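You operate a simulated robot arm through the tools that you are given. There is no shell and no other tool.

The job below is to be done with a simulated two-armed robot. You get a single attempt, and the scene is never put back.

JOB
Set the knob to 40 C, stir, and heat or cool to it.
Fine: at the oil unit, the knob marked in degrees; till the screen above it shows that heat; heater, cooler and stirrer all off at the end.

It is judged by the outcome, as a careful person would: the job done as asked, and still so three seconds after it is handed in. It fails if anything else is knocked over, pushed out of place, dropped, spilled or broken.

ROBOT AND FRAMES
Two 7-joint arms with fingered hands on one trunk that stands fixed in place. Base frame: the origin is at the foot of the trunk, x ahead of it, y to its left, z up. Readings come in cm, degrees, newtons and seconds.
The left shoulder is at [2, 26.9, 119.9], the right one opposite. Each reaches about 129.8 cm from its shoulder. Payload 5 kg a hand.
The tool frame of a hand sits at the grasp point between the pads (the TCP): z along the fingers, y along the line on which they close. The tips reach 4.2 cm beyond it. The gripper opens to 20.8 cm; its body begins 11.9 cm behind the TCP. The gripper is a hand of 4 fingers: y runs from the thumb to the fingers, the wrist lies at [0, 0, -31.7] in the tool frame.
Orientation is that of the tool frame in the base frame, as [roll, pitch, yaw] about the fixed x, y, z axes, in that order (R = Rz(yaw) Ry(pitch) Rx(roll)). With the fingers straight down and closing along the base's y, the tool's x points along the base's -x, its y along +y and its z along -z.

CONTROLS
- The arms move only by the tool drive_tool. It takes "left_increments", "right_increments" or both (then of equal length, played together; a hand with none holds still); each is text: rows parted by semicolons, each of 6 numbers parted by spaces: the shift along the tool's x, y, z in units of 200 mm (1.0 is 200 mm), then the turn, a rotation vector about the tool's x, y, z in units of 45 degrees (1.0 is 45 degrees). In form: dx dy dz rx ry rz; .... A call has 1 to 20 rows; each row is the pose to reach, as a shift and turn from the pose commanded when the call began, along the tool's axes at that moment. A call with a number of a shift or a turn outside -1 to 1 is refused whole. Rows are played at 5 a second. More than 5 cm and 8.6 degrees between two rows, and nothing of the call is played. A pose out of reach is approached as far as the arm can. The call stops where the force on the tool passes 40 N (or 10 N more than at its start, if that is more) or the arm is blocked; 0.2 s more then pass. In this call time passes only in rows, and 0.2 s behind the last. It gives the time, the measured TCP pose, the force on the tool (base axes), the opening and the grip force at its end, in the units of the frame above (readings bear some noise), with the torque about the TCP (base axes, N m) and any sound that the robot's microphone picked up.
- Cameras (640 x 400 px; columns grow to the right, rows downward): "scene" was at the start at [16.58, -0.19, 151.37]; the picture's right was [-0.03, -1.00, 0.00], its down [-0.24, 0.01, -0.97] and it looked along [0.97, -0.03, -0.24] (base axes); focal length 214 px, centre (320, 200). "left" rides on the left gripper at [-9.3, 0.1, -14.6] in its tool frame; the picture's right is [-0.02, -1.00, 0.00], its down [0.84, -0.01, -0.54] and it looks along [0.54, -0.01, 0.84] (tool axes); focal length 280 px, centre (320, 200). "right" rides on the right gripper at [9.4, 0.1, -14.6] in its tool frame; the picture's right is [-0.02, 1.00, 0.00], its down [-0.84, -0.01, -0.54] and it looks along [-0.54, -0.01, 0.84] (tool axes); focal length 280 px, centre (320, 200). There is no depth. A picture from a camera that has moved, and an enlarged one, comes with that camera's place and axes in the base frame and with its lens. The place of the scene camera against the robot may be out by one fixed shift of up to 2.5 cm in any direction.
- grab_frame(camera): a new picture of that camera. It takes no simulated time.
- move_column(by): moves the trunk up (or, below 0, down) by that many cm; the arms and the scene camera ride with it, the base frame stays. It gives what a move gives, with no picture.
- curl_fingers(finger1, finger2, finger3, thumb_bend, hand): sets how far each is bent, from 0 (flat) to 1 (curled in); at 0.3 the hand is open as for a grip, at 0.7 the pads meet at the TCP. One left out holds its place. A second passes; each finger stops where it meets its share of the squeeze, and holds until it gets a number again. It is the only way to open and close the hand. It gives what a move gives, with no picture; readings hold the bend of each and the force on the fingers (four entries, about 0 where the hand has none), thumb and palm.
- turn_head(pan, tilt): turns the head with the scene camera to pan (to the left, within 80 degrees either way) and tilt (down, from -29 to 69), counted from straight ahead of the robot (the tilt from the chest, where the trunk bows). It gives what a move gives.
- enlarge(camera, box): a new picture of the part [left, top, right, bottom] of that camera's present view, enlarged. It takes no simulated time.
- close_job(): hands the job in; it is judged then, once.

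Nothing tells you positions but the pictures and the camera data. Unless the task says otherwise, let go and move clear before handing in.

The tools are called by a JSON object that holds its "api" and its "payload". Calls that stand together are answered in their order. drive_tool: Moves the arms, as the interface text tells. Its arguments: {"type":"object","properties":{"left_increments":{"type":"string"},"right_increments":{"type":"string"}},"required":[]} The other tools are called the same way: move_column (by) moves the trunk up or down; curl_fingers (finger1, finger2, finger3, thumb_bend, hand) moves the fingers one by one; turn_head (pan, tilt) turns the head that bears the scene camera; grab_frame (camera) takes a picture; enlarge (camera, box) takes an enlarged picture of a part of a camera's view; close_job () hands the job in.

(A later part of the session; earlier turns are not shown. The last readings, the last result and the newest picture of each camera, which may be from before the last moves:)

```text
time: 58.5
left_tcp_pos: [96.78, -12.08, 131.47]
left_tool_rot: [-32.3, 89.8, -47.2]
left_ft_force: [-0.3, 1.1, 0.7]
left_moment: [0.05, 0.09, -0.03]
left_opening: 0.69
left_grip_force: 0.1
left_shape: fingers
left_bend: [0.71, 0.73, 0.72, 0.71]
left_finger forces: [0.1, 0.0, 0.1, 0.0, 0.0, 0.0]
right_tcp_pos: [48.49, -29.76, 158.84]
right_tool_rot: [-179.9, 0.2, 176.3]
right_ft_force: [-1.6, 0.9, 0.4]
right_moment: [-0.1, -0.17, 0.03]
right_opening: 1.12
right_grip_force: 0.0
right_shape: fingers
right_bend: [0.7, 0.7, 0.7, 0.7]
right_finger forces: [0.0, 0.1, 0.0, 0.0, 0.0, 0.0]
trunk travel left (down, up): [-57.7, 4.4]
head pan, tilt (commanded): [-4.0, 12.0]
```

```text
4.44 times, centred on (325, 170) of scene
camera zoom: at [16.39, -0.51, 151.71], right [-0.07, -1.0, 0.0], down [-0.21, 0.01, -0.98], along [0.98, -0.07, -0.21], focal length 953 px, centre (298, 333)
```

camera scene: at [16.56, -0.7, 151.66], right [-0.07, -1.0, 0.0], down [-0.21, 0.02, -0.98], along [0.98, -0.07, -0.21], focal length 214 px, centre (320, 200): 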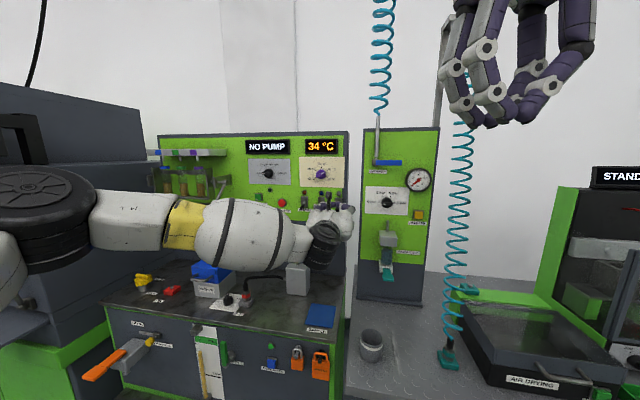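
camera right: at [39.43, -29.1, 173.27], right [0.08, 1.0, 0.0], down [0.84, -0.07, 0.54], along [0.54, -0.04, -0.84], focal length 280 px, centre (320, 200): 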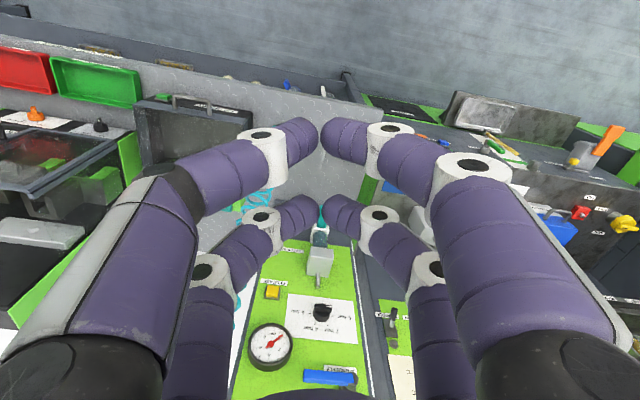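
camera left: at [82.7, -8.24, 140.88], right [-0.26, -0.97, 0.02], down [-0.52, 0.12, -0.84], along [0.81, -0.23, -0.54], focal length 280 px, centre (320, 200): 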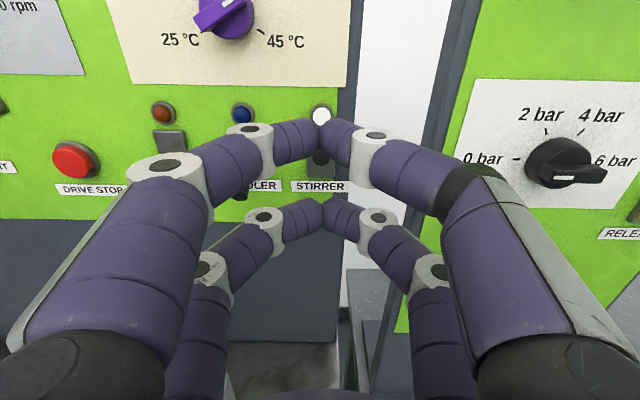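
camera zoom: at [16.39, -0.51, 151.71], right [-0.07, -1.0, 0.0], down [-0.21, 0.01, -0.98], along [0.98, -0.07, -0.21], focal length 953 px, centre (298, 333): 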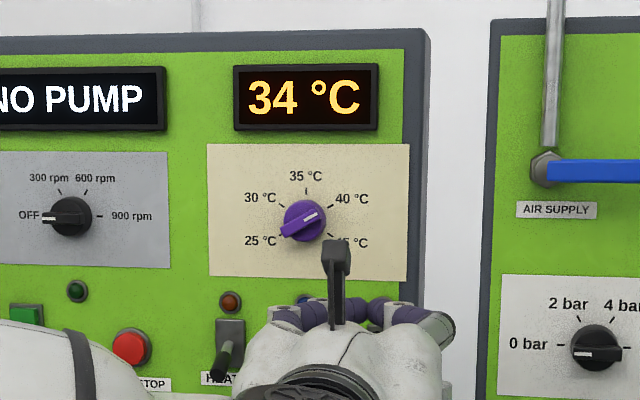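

The stirrer lamp stays lit after letting go, and the screen still shows 34 °C. I move the hand left and down to stand off in front of the heater lever.

{"api": "drive_tool", "payload": {"left_increments": "0.053 0.159 0 0 0 0; 0.106 0.318 0 0 0 0; 0.159 0.477 0 0 0 0; 0.212 0.636 0 0 0 0; 0.265 0.795 0 0 0 0"}}

{"api": "grab_frame", "payload": {"camera": "left"}}

{"api": "enlarge", "payload": {"camera": "left", "box": [220, 60, 420, 210]}}

{"api": "grab_frame", "payload": {"camera": "scene"}}

```text
time: 59.7
left_tcp_pos: [99.26, -3.48, 128.08]
left_tool_rot: [173.3, 89.9, 158.4]
left_ft_force: [-0.6, -2.1, -0.4]
left_moment: [-0.03, -0.05, 0.26]
left_opening: 0.66
left_grip_force: 0.0
left_shape: fingers
left_bend: [0.71, 0.73, 0.72, 0.71]
left_finger forces: [0.1, 0.0, 0.0, 0.0, 0.0, 0.0]
left hand out of reach, approached as far as the arm can: row 4, 5
right_tcp_pos: [48.88, -30.13, 158.59]
right_tool_rot: [179.9, 0.0, 176.3]
right_ft_force: [0.1, -2.5, -1.1]
right_moment: [0.26, 0.0, 0.01]
right_opening: 1.1
right_grip_force: 0.2
right_shape: fingers
right_bend: [0.7, 0.7, 0.7, 0.7]
right_finger forces: [0.1, 0.0, 0.0, 0.0, 0.2, 0.0]
trunk travel left (down, up): [-57.7, 4.4]
head pan, tilt (commanded): [-4.0, 12.0]
```

```text
taken
camera left: at [85.16, 0.46, 137.56], right [-0.25, -0.97, 0.01], down [-0.53, 0.13, -0.84], along [0.81, -0.22, -0.54], focal length 280 px, centre (320, 200)
```

left: 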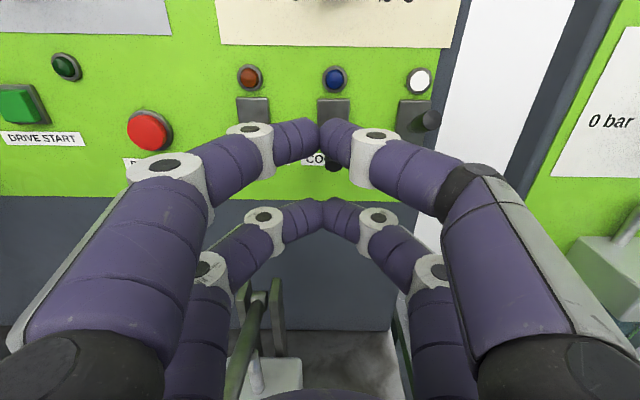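

```text
2.67 times, centred on (320, 135) of left
camera zoom: at [85.16, 0.46, 137.56], right [-0.25, -0.97, 0.01], down [-0.53, 0.13, -0.84], along [0.81, -0.22, -0.54], focal length 748 px, centre (320, 373)
```

zoom: 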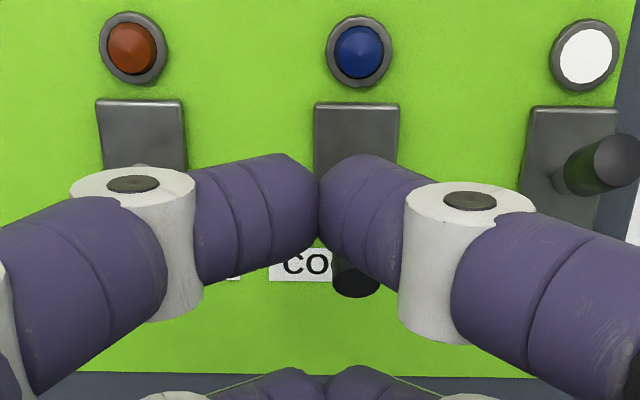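

```text
taken
camera scene: at [16.55, -0.78, 151.66], right [-0.07, -1.0, 0.0], down [-0.21, 0.02, -0.98], along [0.98, -0.07, -0.21], focal length 214 px, centre (320, 200)
```

scene: 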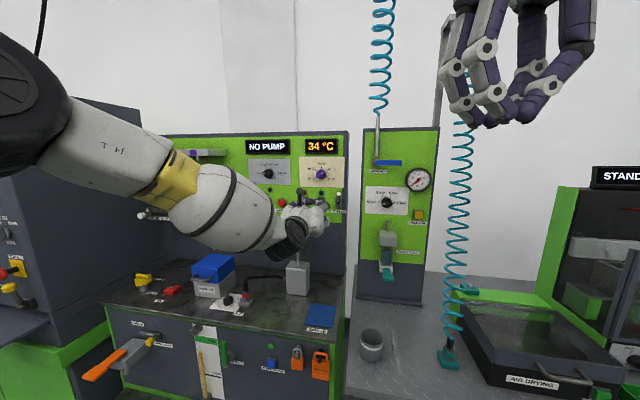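

The left arm ran out of reach part-way with its elbow swinging high, so the hand stands in front of the cooler, touching nothing. I go back up to about 140 cm, where the elbow sat low, before trying again.

{"api": "drive_tool", "payload": {"left_increments": "-0.15 0 -0.05 0 0 0; -0.3 0 -0.1 0 0 0; -0.45 0 -0.15 0 0 0; -0.6 0 -0.2 0 0 0"}}

{"api": "grab_frame", "payload": {"camera": "scene"}}

{"api": "grab_frame", "payload": {"camera": "left"}}

```text
time: 60.7
left_tcp_pos: [95.14, -1.89, 139.83]
left_tool_rot: [4.4, 89.9, -10.5]
left_ft_force: [-0.5, -0.6, 0.0]
left_moment: [0.0, 0.01, 0.12]
left_opening: 0.67
left_grip_force: 0.0
left_shape: fingers
left_bend: [0.71, 0.73, 0.72, 0.71]
left_finger forces: [0.0, 0.0, 0.1, 0.0, 0.1, 0.0]
right_tcp_pos: [48.57, -29.92, 158.82]
right_tool_rot: [179.9, 0.1, 176.3]
right_ft_force: [-0.9, -0.8, -1.3]
right_moment: [0.13, -0.17, 0.01]
right_opening: 1.09
right_grip_force: 0.0
right_shape: fingers
right_bend: [0.7, 0.7, 0.7, 0.7]
right_finger forces: [0.0, 0.0, 0.0, 0.1, 0.0, 0.0]
trunk travel left (down, up): [-57.7, 4.4]
head pan, tilt (commanded): [-4.0, 12.0]
```

```text
taken
camera scene: at [16.42, -0.65, 151.69], right [-0.07, -1.0, 0.0], down [-0.21, 0.01, -0.98], along [0.98, -0.07, -0.21], focal length 214 px, centre (320, 200)
```

scene: 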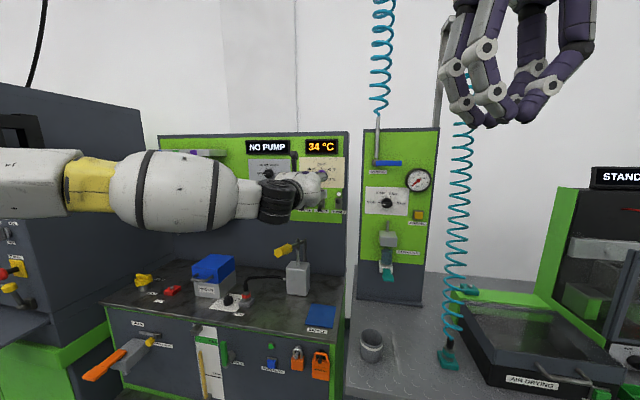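

```text
taken
camera left: at [81.04, 1.89, 149.17], right [-0.26, -0.97, 0.01], down [-0.52, 0.13, -0.84], along [0.81, -0.23, -0.54], focal length 280 px, centre (320, 200)
```

left: 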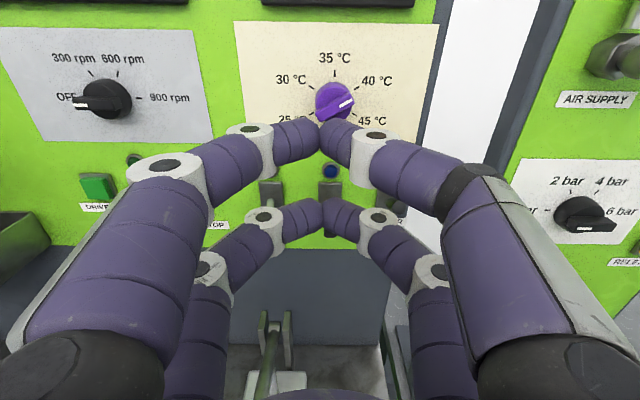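

The elbow still sits higher than before, though nothing is touched. I draw the hand back to where the arm was comfortable earlier and see whether the elbow settles.

{"api": "drive_tool", "payload": {"left_increments": "-0.02 0 -0.2 0 0 0; -0.04 0 -0.4 0 0 0; -0.06 0 -0.6 0 0 0; -0.08 0 -0.77 0 0 0"}}

{"api": "grab_frame", "payload": {"camera": "scene"}}

```text
time: 61.7
left_tcp_pos: [80.31, 2.48, 141.14]
left_tool_rot: [-20.7, 89.9, -35.6]
left_ft_force: [0.2, 0.2, 0.2]
left_moment: [0.02, 0.0, 0.03]
left_opening: 0.69
left_grip_force: 0.0
left_shape: fingers
left_bend: [0.71, 0.73, 0.72, 0.71]
left_finger forces: [0.0, 0.0, 0.1, 0.0, 0.0, 0.0]
right_tcp_pos: [48.71, -29.82, 158.75]
right_tool_rot: [180.0, 0.2, 176.3]
right_ft_force: [0.1, -1.0, 0.9]
right_moment: [0.03, -0.07, -0.02]
right_opening: 1.1
right_grip_force: 0.1
right_shape: fingers
right_bend: [0.7, 0.7, 0.7, 0.7]
right_finger forces: [0.0, 0.1, 0.0, 0.1, 0.0, 0.1]
trunk travel left (down, up): [-57.7, 4.4]
head pan, tilt (commanded): [-4.0, 12.0]
```

```text
taken
camera scene: at [16.5, -0.6, 151.69], right [-0.07, -1.0, 0.0], down [-0.21, 0.01, -0.98], along [0.98, -0.07, -0.21], focal length 214 px, centre (320, 200)
```

scene: 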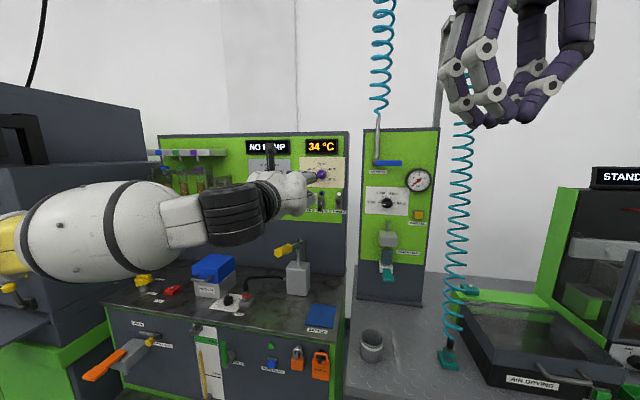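

The elbow has settled lower again. I lower the trunk by 14 cm, which gives the levers the same reach geometry that the knob had, and level the head so it still sees the screen.

{"api": "move_column", "payload": {"by": -14}}

{"api": "turn_head", "payload": {"pan": -4, "tilt": 5}}

{"api": "grab_frame", "payload": {"camera": "scene"}}

{"api": "grab_frame", "payload": {"camera": "left"}}

```text
time: 63.3
left_tcp_pos: [80.44, 2.06, 127.23]
left_tool_rot: [-32.9, 89.8, -48.0]
left_ft_force: [0.5, -0.1, 0.9]
left_moment: [0.03, -0.02, 0.03]
left_opening: 0.69
left_grip_force: 0.1
left_shape: fingers
left_bend: [0.71, 0.73, 0.72, 0.71]
left_finger forces: [0.0, 0.0, 0.1, 0.0, 0.0, 0.1]
right_tcp_pos: [48.96, -29.78, 144.34]
right_tool_rot: [179.8, 0.0, 176.2]
right_ft_force: [0.0, 0.3, 0.8]
right_moment: [-0.01, -0.05, 0.03]
right_opening: 1.12
right_grip_force: 0.0
right_shape: fingers
right_bend: [0.7, 0.7, 0.7, 0.7]
right_finger forces: [0.0, 0.0, 0.0, 0.0, 0.0, 0.1]
trunk travel left (down, up): [-43.7, 18.4]
head pan, tilt (commanded): [-4.0, 12.0]
```

```text
time: 64.0
left_tcp_pos: [80.38, 1.99, 127.29]
left_tool_rot: [-55.8, 89.9, -70.8]
left_ft_force: [0.6, -0.2, -0.7]
left_moment: [0.01, 0.01, -0.05]
left_opening: 0.67
left_grip_force: 0.0
left_shape: fingers
left_bend: [0.71, 0.73, 0.72, 0.71]
left_finger forces: [0.0, 0.0, 0.0, 0.1, 0.0, 0.0]
right_tcp_pos: [49.05, -29.83, 144.34]
right_tool_rot: [179.8, 0.0, 176.3]
right_ft_force: [-0.4, -0.3, -1.2]
right_moment: [0.0, 0.0, 0.03]
right_opening: 1.08
right_grip_force: 0.0
right_shape: fingers
right_bend: [0.7, 0.7, 0.7, 0.7]
right_finger forces: [0.1, 0.0, 0.1, 0.1, 0.0, 0.0]
trunk travel left (down, up): [-43.7, 18.4]
head pan, tilt (commanded): [-4.0, 5.0]
```

```text
taken
camera scene: at [17.05, -0.56, 138.7], right [-0.07, -1.0, 0.0], down [-0.09, 0.01, -1.0], along [0.99, -0.07, -0.09], focal length 214 px, centre (320, 200)
```

scene: 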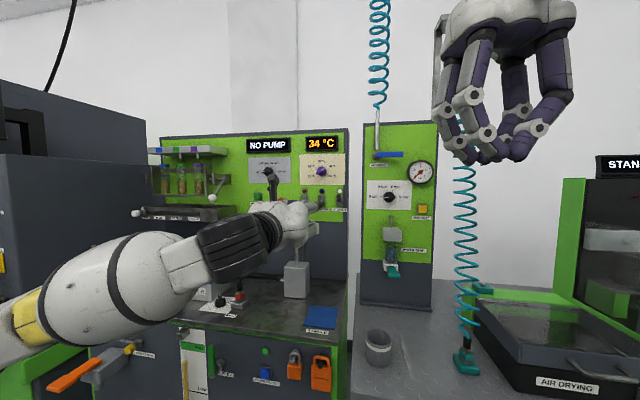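

```text
taken
camera left: at [66.36, 5.87, 136.59], right [-0.26, -0.97, 0.02], down [-0.52, 0.13, -0.84], along [0.81, -0.23, -0.54], focal length 280 px, centre (320, 200)
```

left: 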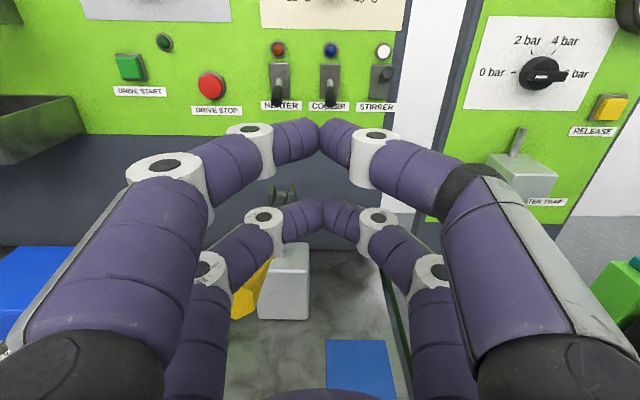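

From here the left arm is relaxed, the stirrer lever is up with its lamp lit, and I can see the heater lever ahead and to the left. I move to stand off in front of the heater.

{"api": "drive_tool", "payload": {"left_increments": "0.009 0.052 0.1 0 0 0; 0.018 0.103 0.25 0 0 0; 0.027 0.155 0.4 0 0 0; 0.036 0.207 0.55 0 0 0; 0.044 0.258 0.7 0 0 0; 0.053 0.31 0.85 0 0 0; 0.053 0.31 0.95 0 0 0"}}

{"api": "grab_frame", "payload": {"camera": "left"}}

{"api": "enlarge", "payload": {"camera": "left", "box": [220, 60, 420, 210]}}

{"api": "grab_frame", "payload": {"camera": "scene"}}

```text
time: 65.6
left_tcp_pos: [100.42, 3.01, 126.12]
left_tool_rot: [-33.9, 89.8, -48.9]
left_ft_force: [0.4, 0.2, 0.3]
left_moment: [-0.01, 0.01, 0.0]
left_opening: 0.69
left_grip_force: 0.0
left_shape: fingers
left_bend: [0.71, 0.73, 0.72, 0.71]
left_finger forces: [0.1, 0.0, 0.0, 0.0, 0.1, 0.0]
right_tcp_pos: [49.13, -29.86, 144.24]
right_tool_rot: [179.8, 0.0, 176.2]
right_ft_force: [-0.5, -0.7, -0.9]
right_moment: [0.06, -0.01, -0.01]
right_opening: 1.1
right_grip_force: 0.0
right_shape: fingers
right_bend: [0.7, 0.7, 0.7, 0.7]
right_finger forces: [0.0, 0.0, 0.0, 0.1, 0.1, 0.0]
trunk travel left (down, up): [-43.7, 18.4]
head pan, tilt (commanded): [-4.0, 5.0]
```

```text
taken
camera left: at [86.42, 6.87, 135.53], right [-0.26, -0.97, 0.02], down [-0.52, 0.13, -0.84], along [0.81, -0.23, -0.54], focal length 280 px, centre (320, 200)
```

left: 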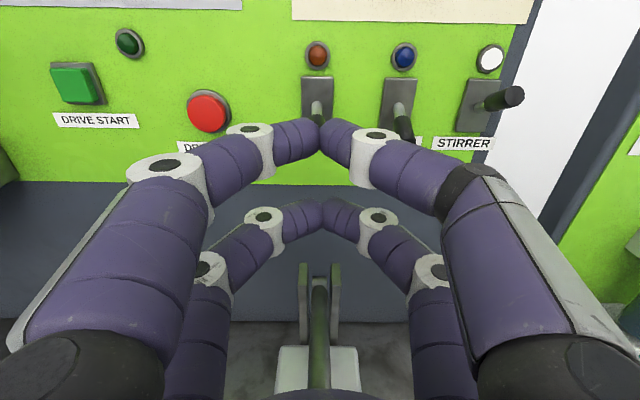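

```text
2.67 times, centred on (320, 135) of left
camera zoom: at [86.42, 6.87, 135.53], right [-0.26, -0.97, 0.02], down [-0.52, 0.13, -0.84], along [0.81, -0.23, -0.54], focal length 748 px, centre (320, 373)
```

zoom: 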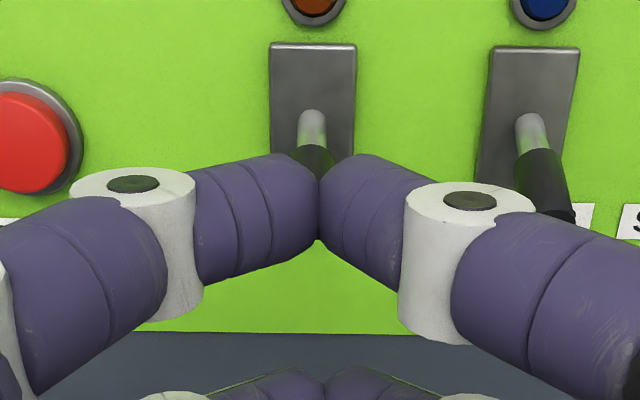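

```text
taken
camera scene: at [17.04, -0.59, 138.71], right [-0.07, -1.0, 0.0], down [-0.09, 0.01, -1.0], along [0.99, -0.07, -0.09], focal length 214 px, centre (320, 200)
```

scene: 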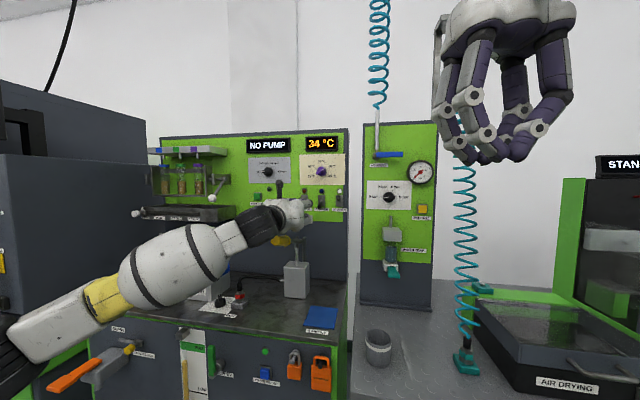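

The heater lever is straight ahead and centred, with the same geometry as the stirrer had. I advance 8 cm so it enters between the finger pairs.

{"api": "drive_tool", "payload": {"left_increments": "0 0 0.1 0 0 0; 0 0 0.2 0 0 0; -0.003 0 0.27 0 0 0; -0.005 0 0.34 0 0 0; -0.007 0 0.395 0 0 0"}}

{"api": "enlarge", "payload": {"camera": "left", "box": [200, 80, 440, 230]}}

{"api": "grab_frame", "payload": {"camera": "left"}}

```text
time: 66.8
left_tcp_pos: [108.13, 1.19, 126.23]
left_tool_rot: [-60.1, 90.0, -75.1]
left_ft_force: [-0.6, -0.2, 0.8]
left_moment: [-0.01, -0.02, 0.0]
left_opening: 0.71
left_grip_force: 0.1
left_shape: fingers
left_bend: [0.71, 0.73, 0.72, 0.71]
left_finger forces: [0.1, 0.0, 0.0, 0.0, 0.0, 0.0]
right_tcp_pos: [49.2, -29.78, 144.28]
right_tool_rot: [179.8, 0.0, 176.3]
right_ft_force: [-0.2, -0.4, 0.9]
right_moment: [-0.02, 0.04, 0.0]
right_opening: 1.1
right_grip_force: 0.0
right_shape: fingers
right_bend: [0.7, 0.7, 0.7, 0.7]
right_finger forces: [0.0, 0.1, 0.0, 0.0, 0.0, 0.0]
trunk travel left (down, up): [-43.7, 18.4]
head pan, tilt (commanded): [-4.0, 5.0]
```

```text
2.67 times, centred on (320, 155) of left
camera zoom: at [94.02, 5.02, 135.63], right [-0.26, -0.97, 0.02], down [-0.52, 0.13, -0.84], along [0.81, -0.23, -0.54], focal length 748 px, centre (320, 320)
```

zoom: 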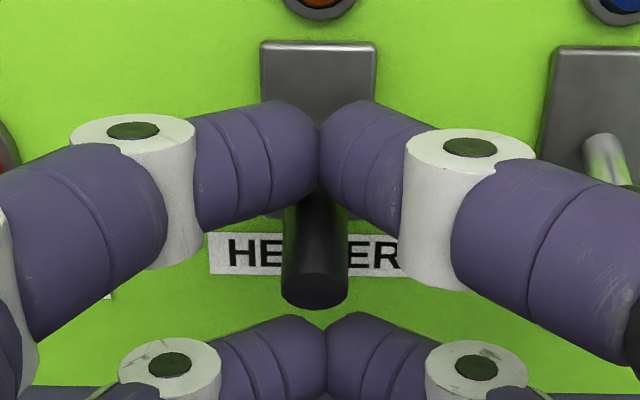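

```text
taken
camera left: at [94.02, 5.02, 135.63], right [-0.26, -0.97, 0.02], down [-0.52, 0.13, -0.84], along [0.81, -0.23, -0.54], focal length 280 px, centre (320, 200)
```

left: 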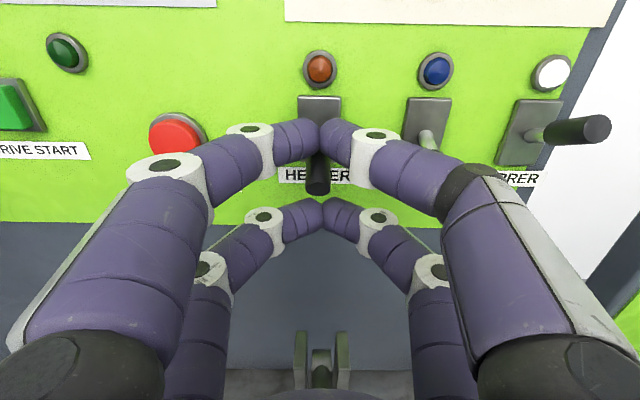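

The heater lever is between the pairs just as the stirrer was. I raise the hand 4.6 cm to lift it.

{"api": "drive_tool", "payload": {"left_increments": "-0.03 0 0 0 0 0; -0.06 0 0 0 0 0; -0.09 0 0 0 0 0; -0.12 0 0 0 0 0; -0.15 0 0 0 0 0; -0.18 0 0 0 0 0; -0.21 0 0 0 0 0; -0.235 0 0 0 0 0"}}

{"api": "enlarge", "payload": {"camera": "left", "box": [200, 60, 440, 210]}}

{"api": "enlarge", "payload": {"camera": "scene", "box": [240, 120, 370, 220]}}

```text
time: 68.6
left_tcp_pos: [107.89, 1.04, 130.94]
left_tool_rot: [-83.5, 89.9, -98.4]
left_ft_force: [-0.4, 0.5, -1.6]
left_moment: [0.02, 0.1, -0.02]
left_opening: 0.69
left_grip_force: 0.1
left_shape: fingers
left_bend: [0.71, 0.73, 0.72, 0.71]
left_finger forces: [0.1, 0.0, 0.0, 0.1, 0.0, 0.0]
right_tcp_pos: [48.97, -29.86, 144.24]
right_tool_rot: [179.8, 0.0, 176.2]
right_ft_force: [-0.3, 0.3, 0.0]
right_moment: [-0.02, -0.01, -0.01]
right_opening: 1.1
right_grip_force: 0.0
right_shape: fingers
right_bend: [0.7, 0.7, 0.7, 0.7]
right_finger forces: [0.1, 0.1, 0.1, 0.0, 0.0, 0.0]
trunk travel left (down, up): [-43.7, 18.4]
head pan, tilt (commanded): [-4.0, 5.0]
```

```text
2.67 times, centred on (320, 135) of left
camera zoom: at [93.96, 4.9, 140.34], right [-0.26, -0.97, 0.02], down [-0.52, 0.13, -0.84], along [0.81, -0.23, -0.54], focal length 748 px, centre (320, 373)
```

zoom: 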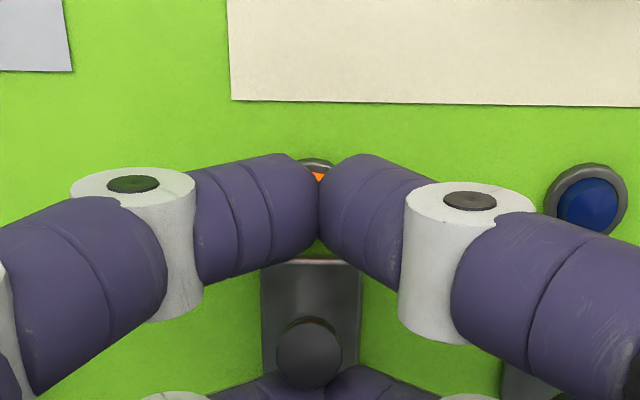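

```text
4.00 times, centred on (305, 170) of scene
camera zoom: at [17.06, -0.56, 138.7], right [-0.07, -1.0, 0.0], down [-0.09, 0.01, -1.0], along [0.99, -0.07, -0.09], focal length 858 px, centre (380, 320)
```

zoom: 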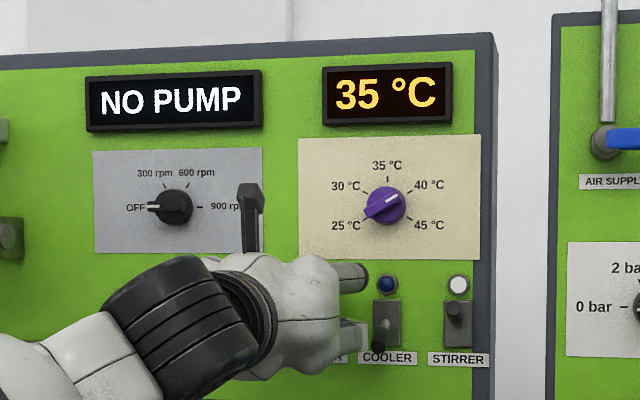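

The heater lamp is lit and the screen already shows 35 °C, so it heats fast. I bring the upper pair down to just above the lever, ready to switch it off, and read the screen.

{"api": "drive_tool", "payload": {"left_increments": "0.04 0 0 0 0 0; 0.07 0 0 0 0 0"}}

{"api": "enlarge", "payload": {"camera": "scene", "box": [240, 120, 370, 220]}}

{"api": "enlarge", "payload": {"camera": "left", "box": [200, 60, 440, 210]}}

```text
time: 69.2
left_tcp_pos: [108.04, 1.17, 129.5]
left_tool_rot: [-43.6, 89.9, -58.7]
left_ft_force: [0.4, 0.0, -0.3]
left_moment: [0.01, 0.02, -0.01]
left_opening: 0.67
left_grip_force: 0.0
left_shape: fingers
left_bend: [0.71, 0.73, 0.72, 0.71]
left_finger forces: [0.0, 0.0, 0.0, 0.0, 0.0, 0.0]
right_tcp_pos: [49.09, -29.79, 144.33]
right_tool_rot: [179.8, 0.0, 176.2]
right_ft_force: [-0.7, 0.8, -0.1]
right_moment: [0.01, 0.03, 0.0]
right_opening: 1.14
right_grip_force: 0.0
right_shape: fingers
right_bend: [0.7, 0.7, 0.7, 0.7]
right_finger forces: [0.1, 0.0, 0.0, 0.0, 0.0, 0.0]
trunk travel left (down, up): [-43.7, 18.4]
head pan, tilt (commanded): [-4.0, 5.0]
```

```text
4.00 times, centred on (305, 170) of scene
camera zoom: at [17.04, -0.56, 138.71], right [-0.07, -1.0, 0.0], down [-0.09, 0.01, -1.0], along [0.99, -0.07, -0.09], focal length 858 px, centre (380, 320)
```

zoom: 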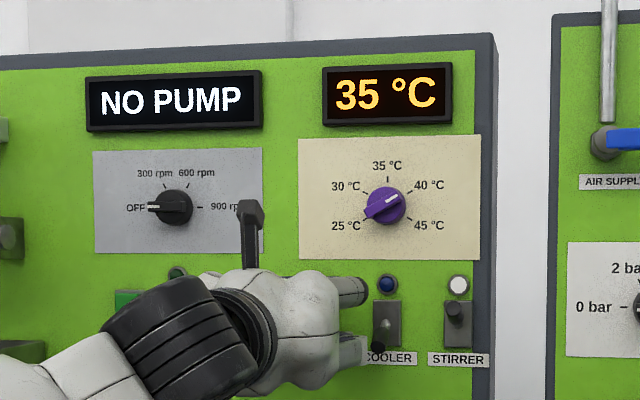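

```text
2.67 times, centred on (320, 135) of left
camera zoom: at [93.92, 4.94, 138.96], right [-0.26, -0.97, 0.02], down [-0.52, 0.13, -0.84], along [0.81, -0.23, -0.54], focal length 748 px, centre (320, 373)
```

zoom: 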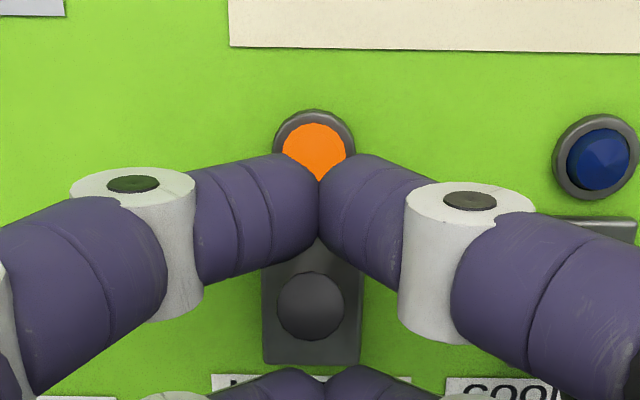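

The heater lamp is orange, the stirrer on, and the screen shows 35 °C. I wait in one-second steps with the hand still.

{"api": "drive_tool", "payload": {"left_increments": "0 0 0 0 0 0; 0 0 0 0 0 0; 0 0 0 0 0 0; 0 0 0 0 0 0"}}

{"api": "enlarge", "payload": {"camera": "scene", "box": [300, 125, 360, 180]}}

{"api": "drive_tool", "payload": {"left_increments": "0 0 0 0 0 0; 0 0 0 0 0 0; 0 0 0 0 0 0; 0 0 0 0 0 0"}}

{"api": "enlarge", "payload": {"camera": "scene", "box": [300, 125, 360, 180]}}

```text
time: 70.2
left_tcp_pos: [107.95, 1.19, 129.53]
left_tool_rot: [-53.8, 90.0, -68.8]
left_ft_force: [0.2, -0.3, -0.3]
left_moment: [0.0, -0.02, -0.01]
left_opening: 0.68
left_grip_force: 0.0
left_shape: fingers
left_bend: [0.71, 0.73, 0.72, 0.71]
left_finger forces: [0.1, 0.0, 0.0, 0.0, 0.0, 0.1]
right_tcp_pos: [49.13, -29.81, 144.39]
right_tool_rot: [179.9, -0.1, 176.2]
right_ft_force: [0.3, -0.2, -0.6]
right_moment: [-0.03, 0.01, 0.0]
right_opening: 1.08
right_grip_force: 0.0
right_shape: fingers
right_bend: [0.7, 0.7, 0.7, 0.7]
right_finger forces: [0.1, 0.0, 0.0, 0.0, 0.0, 0.0]
trunk travel left (down, up): [-43.7, 18.4]
head pan, tilt (commanded): [-4.0, 5.0]
```

```text
7.27 times, centred on (330, 152) of scene
camera zoom: at [17.04, -0.56, 138.71], right [-0.07, -1.0, 0.0], down [-0.09, 0.01, -1.0], along [0.99, -0.07, -0.09], focal length 1560 px, centre (247, 546)
```

zoom: 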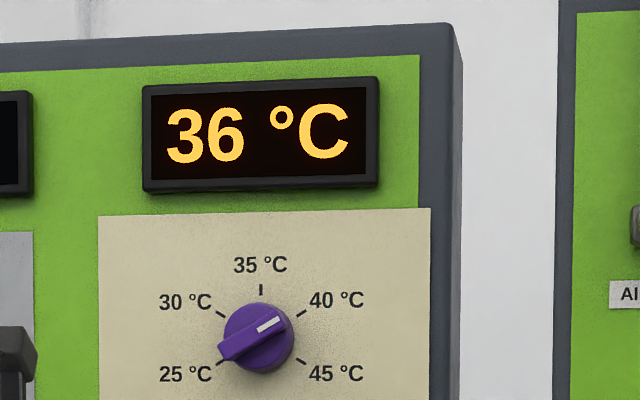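

```text
time: 71.2
left_tcp_pos: [108.07, 0.97, 129.66]
left_tool_rot: [-54.6, 89.9, -69.3]
left_ft_force: [0.7, -0.4, 0.7]
left_moment: [-0.01, 0.02, -0.01]
left_opening: 0.7
left_grip_force: 0.1
left_shape: fingers
left_bend: [0.71, 0.73, 0.72, 0.71]
left_finger forces: [0.1, 0.1, 0.0, 0.0, 0.1, 0.0]
right_tcp_pos: [49.14, -29.84, 144.19]
right_tool_rot: [179.7, -0.1, 176.3]
right_ft_force: [-0.3, -0.4, 0.4]
right_moment: [0.02, 0.01, 0.0]
right_opening: 1.09
right_grip_force: 0.1
right_shape: fingers
right_bend: [0.7, 0.7, 0.7, 0.7]
right_finger forces: [0.0, 0.0, 0.0, 0.1, 0.0, 0.1]
trunk travel left (down, up): [-43.7, 18.4]
head pan, tilt (commanded): [-4.0, 5.0]
```

```text
7.27 times, centred on (330, 152) of scene
camera zoom: at [17.04, -0.56, 138.71], right [-0.07, -1.0, 0.0], down [-0.09, 0.01, -1.0], along [0.99, -0.07, -0.09], focal length 1560 px, centre (247, 546)
```

zoom: 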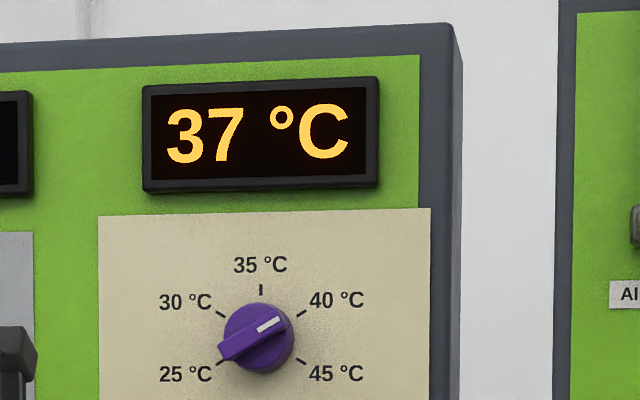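

It climbs about one degree a second: 36, then 37. I keep waiting in short steps as it nears 40.

{"api": "drive_tool", "payload": {"left_increments": "0 0 0 0 0 0; 0 0 0 0 0 0; 0 0 0 0 0 0; 0 0 0 0 0 0"}}

{"api": "enlarge", "payload": {"camera": "scene", "box": [300, 125, 360, 180]}}

{"api": "drive_tool", "payload": {"left_increments": "0 0 0 0 0 0"}}

{"api": "enlarge", "payload": {"camera": "scene", "box": [300, 125, 360, 180]}}

```text
time: 72.2
left_tcp_pos: [108.02, 1.02, 129.55]
left_tool_rot: [-54.6, 89.9, -69.7]
left_ft_force: [0.4, -0.8, -0.3]
left_moment: [-0.01, -0.02, 0.03]
left_opening: 0.7
left_grip_force: 0.1
left_shape: fingers
left_bend: [0.71, 0.73, 0.72, 0.71]
left_finger forces: [0.1, 0.0, 0.0, 0.0, 0.0, 0.0]
right_tcp_pos: [49.13, -29.85, 144.4]
right_tool_rot: [179.8, 0.2, 176.4]
right_ft_force: [0.5, -0.3, 0.0]
right_moment: [-0.02, 0.02, -0.03]
right_opening: 1.1
right_grip_force: 0.1
right_shape: fingers
right_bend: [0.7, 0.7, 0.7, 0.7]
right_finger forces: [0.0, 0.1, 0.1, 0.0, 0.0, 0.0]
trunk travel left (down, up): [-43.7, 18.4]
head pan, tilt (commanded): [-4.0, 5.0]
```

```text
7.27 times, centred on (330, 152) of scene
camera zoom: at [17.04, -0.56, 138.71], right [-0.07, -1.0, 0.0], down [-0.09, 0.01, -1.0], along [0.99, -0.07, -0.09], focal length 1560 px, centre (247, 546)
```

zoom: 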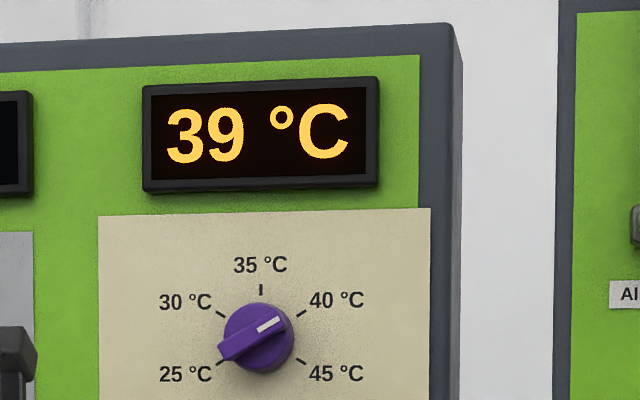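

```text
time: 72.6
left_tcp_pos: [108.08, 1.07, 129.58]
left_tool_rot: [-55.4, 90.0, -70.3]
left_ft_force: [0.4, -0.1, -0.2]
left_moment: [0.0, 0.0, -0.01]
left_opening: 0.72
left_grip_force: 0.1
left_shape: fingers
left_bend: [0.71, 0.73, 0.72, 0.71]
left_finger forces: [0.1, 0.1, 0.1, 0.0, 0.0, 0.0]
right_tcp_pos: [49.09, -29.78, 144.34]
right_tool_rot: [179.8, 0.0, 176.3]
right_ft_force: [0.3, -0.2, -0.1]
right_moment: [-0.04, 0.01, -0.05]
right_opening: 1.1
right_grip_force: 0.1
right_shape: fingers
right_bend: [0.7, 0.7, 0.7, 0.7]
right_finger forces: [0.0, 0.0, 0.0, 0.1, 0.1, 0.0]
trunk travel left (down, up): [-43.7, 18.4]
head pan, tilt (commanded): [-4.0, 5.0]
```

```text
7.27 times, centred on (330, 152) of scene
camera zoom: at [17.04, -0.56, 138.71], right [-0.07, -1.0, 0.0], down [-0.09, 0.01, -1.0], along [0.99, -0.07, -0.09], focal length 1560 px, centre (247, 546)
```

zoom: 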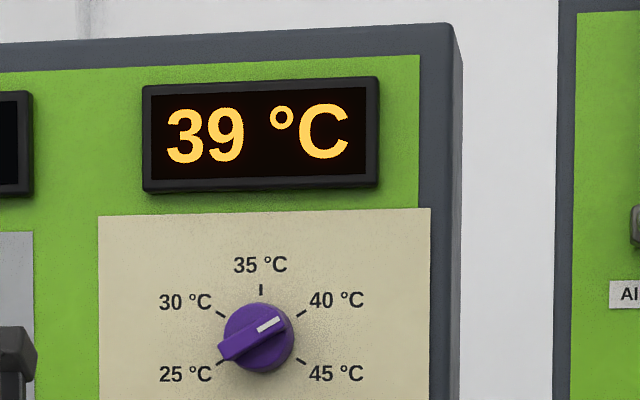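

The screen shows 39 °C and by the timing the oil is at about 39.1, rising just over one degree a second. I push the heater lever down now, timed so it trips near 40.

{"api": "drive_tool", "payload": {"left_increments": "0.035 0 0 0 0 0; 0.07 0 0 0 0 0; 0.105 0 0 0 0 0; 0.145 0 0 0 0 0; 0.185 0 0 0 0 0"}}

{"api": "enlarge", "payload": {"camera": "scene", "box": [300, 125, 360, 180]}}

{"api": "grab_frame", "payload": {"camera": "left"}}

```text
time: 73.8
left_tcp_pos: [107.93, 1.12, 126.02]
left_tool_rot: [-40.1, 89.9, -55.2]
left_ft_force: [0.6, -0.3, 2.0]
left_moment: [-0.02, -0.12, 0.06]
left_opening: 0.67
left_grip_force: 0.0
left_shape: fingers
left_bend: [0.71, 0.73, 0.72, 0.71]
left_finger forces: [0.0, 0.0, 0.0, 0.0, 0.0, 0.0]
right_tcp_pos: [49.16, -29.81, 144.25]
right_tool_rot: [179.8, 0.0, 176.3]
right_ft_force: [0.3, 0.2, -0.2]
right_moment: [0.01, -0.01, 0.0]
right_opening: 1.1
right_grip_force: 0.0
right_shape: fingers
right_bend: [0.7, 0.7, 0.7, 0.7]
right_finger forces: [0.1, 0.0, 0.0, 0.0, 0.1, 0.0]
trunk travel left (down, up): [-43.7, 18.4]
head pan, tilt (commanded): [-4.0, 5.0]
```

```text
7.27 times, centred on (330, 152) of scene
camera zoom: at [17.02, -0.56, 138.72], right [-0.07, -1.0, 0.0], down [-0.09, 0.01, -1.0], along [0.99, -0.07, -0.09], focal length 1560 px, centre (247, 546)
```

zoom: 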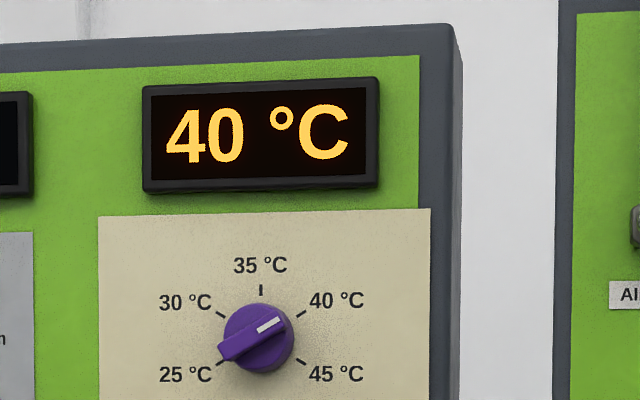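

```text
taken
camera left: at [93.91, 5.0, 135.26], right [-0.26, -0.97, 0.02], down [-0.52, 0.13, -0.84], along [0.81, -0.23, -0.54], focal length 280 px, centre (320, 200)
```

left: 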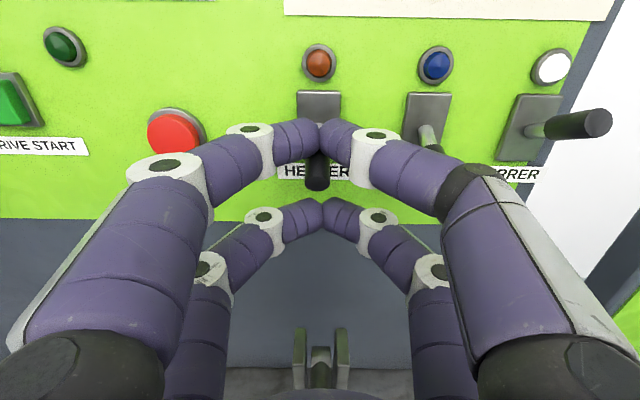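

The screen reads 40 °C and the heater lever is down with its lamp dark. I back out and move across to the stirrer lever, whose lamp is still lit.

{"api": "drive_tool", "payload": {"left_increments": "-0.015 0 0 0 0 0; -0.015 0 -0.15 0 0 0; -0.015 0 -0.3 0 0 0; -0.015 0 -0.4 0 0 0; -0.07 -0.2 -0.4 0 0 0; -0.12 -0.4 -0.4 0 0 0; -0.17 -0.6 -0.4 0 0 0; -0.225 -0.795 -0.4 0 0 0"}}

{"api": "enlarge", "payload": {"camera": "scene", "box": [240, 120, 370, 220]}}

{"api": "grab_frame", "payload": {"camera": "left"}}

```text
time: 75.6
left_tcp_pos: [96.21, -12.11, 130.5]
left_tool_rot: [-41.5, 89.8, -56.4]
left_ft_force: [1.3, -0.6, 0.4]
left_moment: [0.03, 0.02, -0.09]
left_opening: 0.67
left_grip_force: 0.1
left_shape: fingers
left_bend: [0.71, 0.73, 0.72, 0.71]
left_finger forces: [0.0, 0.0, 0.0, 0.1, 0.0, 0.1]
right_tcp_pos: [49.14, -29.97, 144.18]
right_tool_rot: [179.8, 0.0, 176.2]
right_ft_force: [-0.6, -1.0, 0.4]
right_moment: [0.19, -0.09, 0.0]
right_opening: 1.1
right_grip_force: 0.1
right_shape: fingers
right_bend: [0.7, 0.7, 0.7, 0.7]
right_finger forces: [0.0, 0.0, 0.1, 0.0, 0.1, 0.0]
trunk travel left (down, up): [-43.7, 18.4]
head pan, tilt (commanded): [-4.0, 5.0]
```

```text
4.00 times, centred on (305, 170) of scene
camera zoom: at [17.0, -0.61, 138.72], right [-0.07, -1.0, 0.0], down [-0.09, 0.01, -1.0], along [0.99, -0.07, -0.09], focal length 858 px, centre (380, 320)
```

zoom: 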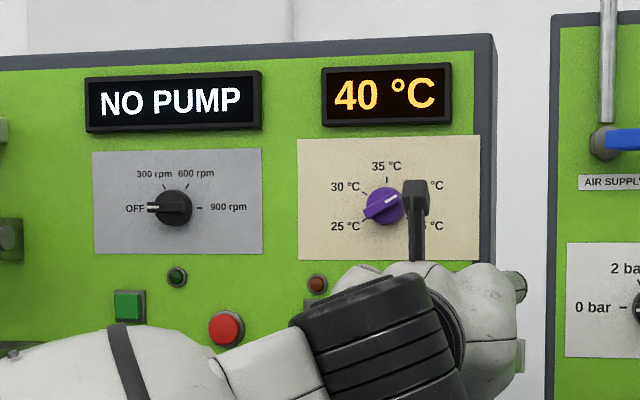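

```text
taken
camera left: at [82.17, -8.3, 139.88], right [-0.26, -0.97, 0.02], down [-0.52, 0.13, -0.84], along [0.81, -0.22, -0.54], focal length 280 px, centre (320, 200)
```

left: 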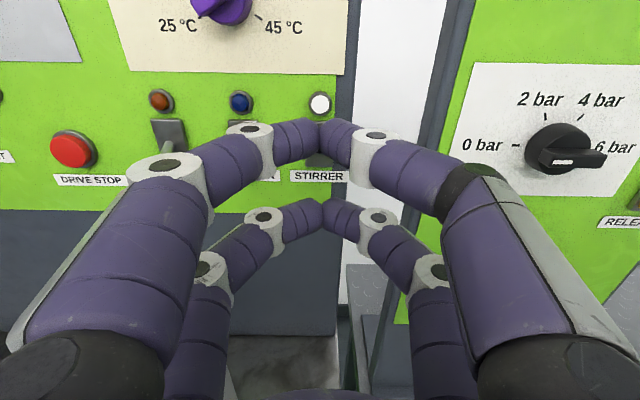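

The screen holds 40 °C and the hand is lined up with the stirrer. I advance so its raised lever enters between the finger pairs.

{"api": "drive_tool", "payload": {"left_increments": "0 0 0.12 0 0 0; 0 0 0.22 0 0 0; 0 0 0.3 0 0 0; 0 0 0.37 0 0 0; 0 0 0.43 0 0 0"}}

{"api": "enlarge", "payload": {"camera": "left", "box": [200, 60, 440, 210]}}

{"api": "enlarge", "payload": {"camera": "scene", "box": [300, 125, 360, 180]}}

```text
time: 76.8
left_tcp_pos: [104.6, -14.54, 130.35]
left_tool_rot: [-42.2, 89.9, -57.2]
left_ft_force: [-0.8, 0.7, 0.0]
left_moment: [-0.01, -0.01, 0.01]
left_opening: 0.69
left_grip_force: 0.0
left_shape: fingers
left_bend: [0.71, 0.73, 0.72, 0.71]
left_finger forces: [0.1, 0.1, 0.1, 0.1, 0.0, 0.1]
right_tcp_pos: [49.06, -29.94, 144.35]
right_tool_rot: [179.8, 0.0, 176.2]
right_ft_force: [0.1, -0.6, -1.2]
right_moment: [0.07, 0.01, -0.02]
right_opening: 1.12
right_grip_force: 0.1
right_shape: fingers
right_bend: [0.7, 0.7, 0.7, 0.7]
right_finger forces: [0.0, 0.1, 0.0, 0.0, 0.0, 0.0]
trunk travel left (down, up): [-43.7, 18.4]
head pan, tilt (commanded): [-4.0, 5.0]
```

```text
2.67 times, centred on (320, 135) of left
camera zoom: at [90.44, -10.54, 139.78], right [-0.26, -0.97, 0.02], down [-0.52, 0.13, -0.84], along [0.81, -0.23, -0.54], focal length 748 px, centre (320, 373)
```

zoom: 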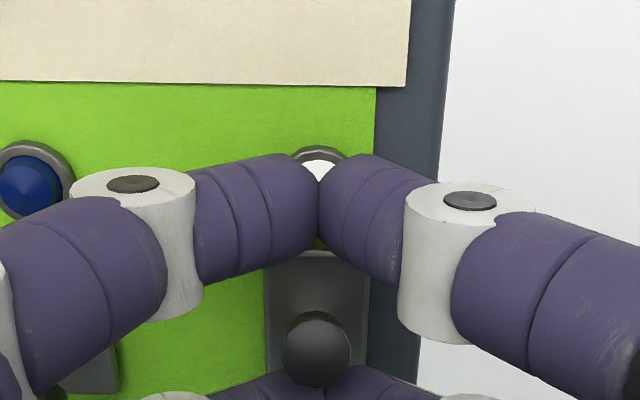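

```text
7.27 times, centred on (330, 152) of scene
camera zoom: at [17.05, -0.59, 138.7], right [-0.07, -1.0, 0.0], down [-0.09, 0.01, -1.0], along [0.99, -0.07, -0.09], focal length 1560 px, centre (247, 546)
```

zoom: 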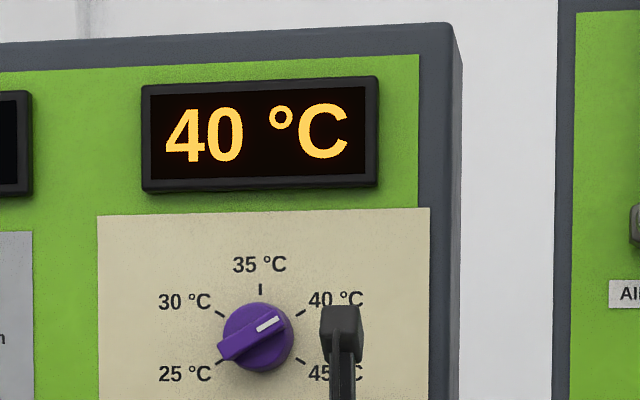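

The stirrer lever is between the pairs and the screen stays at 40 °C. I lower the hand 4.4 cm to switch the stirrer off.

{"api": "drive_tool", "payload": {"left_increments": "0.035 0 0 0 0 0; 0.07 0 0 0 0 0; 0.105 0 0 0 0 0; 0.14 0 0 0 0 0; 0.175 0 0 0 0 0; 0.205 0 0 0 0 0; 0.22 0 0 0 0 0"}}

{"api": "grab_frame", "payload": {"camera": "left"}}

{"api": "enlarge", "payload": {"camera": "scene", "box": [300, 125, 360, 180]}}

```text
time: 78.4
left_tcp_pos: [104.35, -14.49, 126.32]
left_tool_rot: [-33.2, 89.9, -48.0]
left_ft_force: [0.2, -0.4, 2.2]
left_moment: [0.0, -0.11, 0.01]
left_opening: 0.68
left_grip_force: 0.1
left_shape: fingers
left_bend: [0.71, 0.73, 0.72, 0.71]
left_finger forces: [0.1, 0.0, 0.0, 0.0, 0.0, 0.0]
right_tcp_pos: [49.08, -29.75, 144.24]
right_tool_rot: [179.8, 0.0, 176.2]
right_ft_force: [-0.8, -0.1, -1.3]
right_moment: [0.03, -0.01, 0.03]
right_opening: 1.08
right_grip_force: 0.0
right_shape: fingers
right_bend: [0.7, 0.7, 0.7, 0.7]
right_finger forces: [0.0, 0.1, 0.0, 0.1, 0.0, 0.0]
trunk travel left (down, up): [-43.7, 18.4]
head pan, tilt (commanded): [-4.0, 5.0]
```

```text
taken
camera left: at [90.28, -10.55, 135.52], right [-0.26, -0.97, 0.02], down [-0.52, 0.13, -0.84], along [0.81, -0.23, -0.54], focal length 280 px, centre (320, 200)
```

left: 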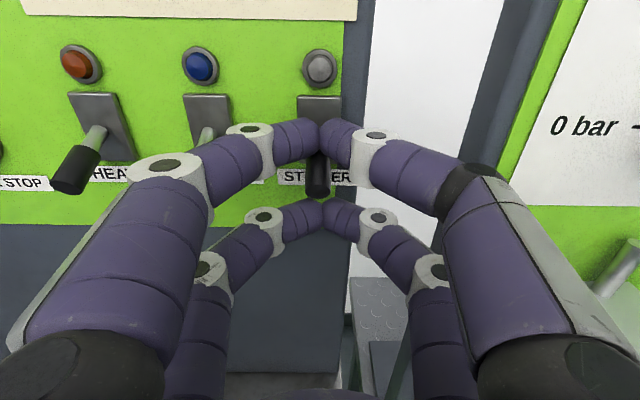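

```text
7.27 times, centred on (330, 152) of scene
camera zoom: at [17.02, -0.56, 138.72], right [-0.07, -1.0, 0.0], down [-0.09, 0.01, -1.0], along [0.99, -0.07, -0.09], focal length 1560 px, centre (247, 546)
```

zoom: 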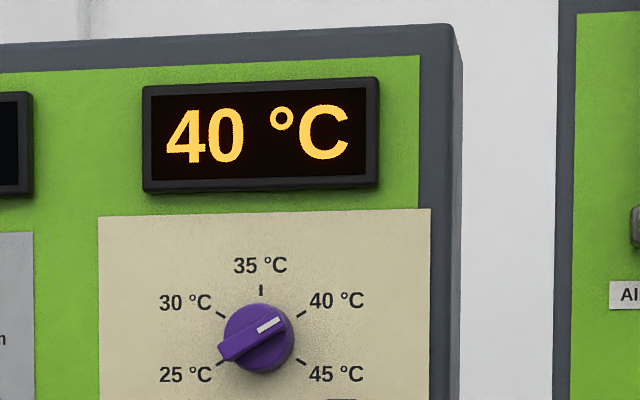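

All three lamps are dark with their levers down, and the screen shows 40 °C. I lift clear and back the hand well away from the panel.

{"api": "drive_tool", "payload": {"left_increments": "-0.015 0 0 0 0 0; -0.015 0 -0.1 0 0 0; -0.015 0 -0.2 0 0 0; -0.015 0 -0.35 0 0 0; -0.015 0 -0.55 0 0 0; -0.015 0 -0.75 0 0 0; -0.015 0 -0.95 0 0 0"}}

{"api": "grab_frame", "payload": {"camera": "left"}}

{"api": "enlarge", "payload": {"camera": "left", "box": [140, 20, 400, 130]}}

{"api": "grab_frame", "payload": {"camera": "scene"}}

{"api": "enlarge", "payload": {"camera": "scene", "box": [240, 120, 370, 220]}}

```text
time: 80.0
left_tcp_pos: [86.18, -9.31, 126.21]
left_tool_rot: [-48.8, 89.9, -63.6]
left_ft_force: [0.3, 0.9, -1.1]
left_moment: [0.02, 0.03, -0.04]
left_opening: 0.7
left_grip_force: 0.1
left_shape: fingers
left_bend: [0.71, 0.73, 0.72, 0.71]
left_finger forces: [0.0, 0.1, 0.0, 0.0, 0.0, 0.0]
right_tcp_pos: [49.0, -29.64, 144.27]
right_tool_rot: [179.8, 0.0, 176.3]
right_ft_force: [0.3, 1.1, -0.1]
right_moment: [-0.03, -0.03, -0.01]
right_opening: 1.1
right_grip_force: 0.0
right_shape: fingers
right_bend: [0.7, 0.7, 0.7, 0.7]
right_finger forces: [0.0, 0.0, 0.0, 0.1, 0.0, 0.0]
trunk travel left (down, up): [-43.7, 18.4]
head pan, tilt (commanded): [-4.0, 5.0]
```

```text
taken
camera left: at [72.04, -5.54, 135.6], right [-0.26, -0.97, 0.02], down [-0.52, 0.12, -0.84], along [0.81, -0.23, -0.54], focal length 280 px, centre (320, 200)
```

left: 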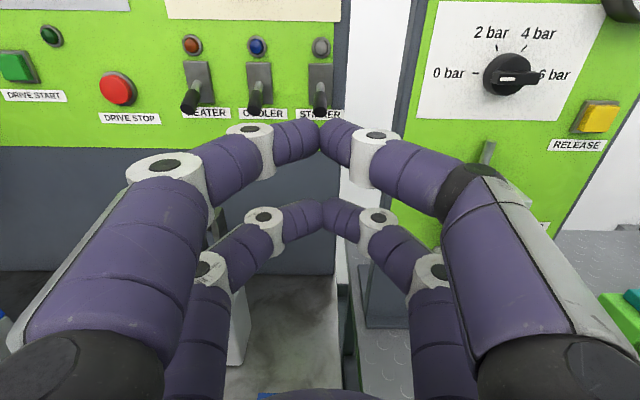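

```text
2.46 times, centred on (270, 75) of left
camera zoom: at [72.04, -5.54, 135.6], right [-0.26, -0.97, 0.02], down [-0.52, 0.12, -0.84], along [0.81, -0.23, -0.54], focal length 690 px, centre (443, 508)
```

zoom: 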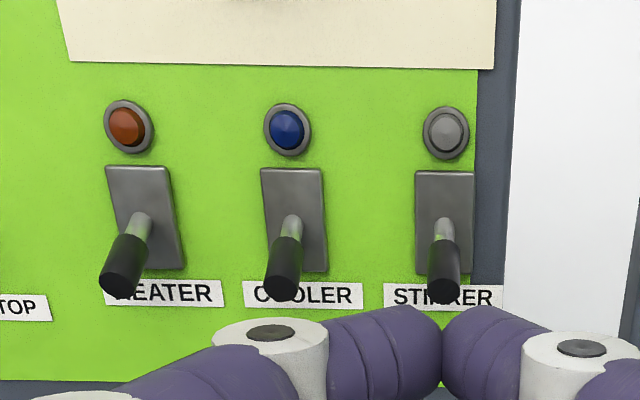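

```text
taken
camera scene: at [17.02, -0.54, 138.72], right [-0.07, -1.0, 0.0], down [-0.09, 0.01, -1.0], along [0.99, -0.07, -0.09], focal length 214 px, centre (320, 200)
```

scene: 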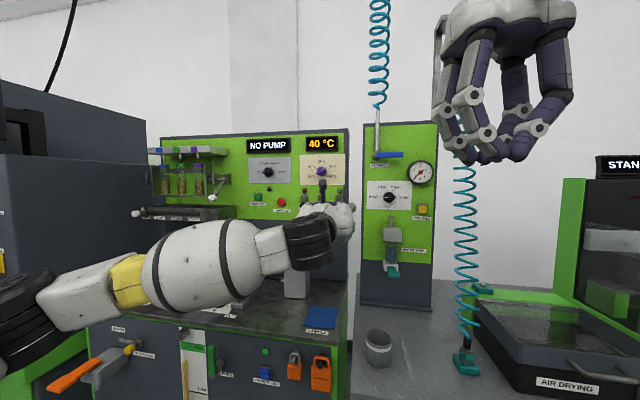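

```text
4.00 times, centred on (305, 170) of scene
camera zoom: at [17.02, -0.54, 138.72], right [-0.07, -1.0, 0.0], down [-0.09, 0.01, -1.0], along [0.99, -0.07, -0.09], focal length 858 px, centre (380, 320)
```

zoom: 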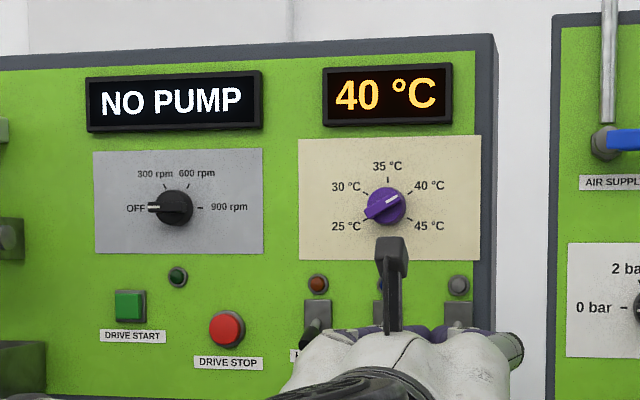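

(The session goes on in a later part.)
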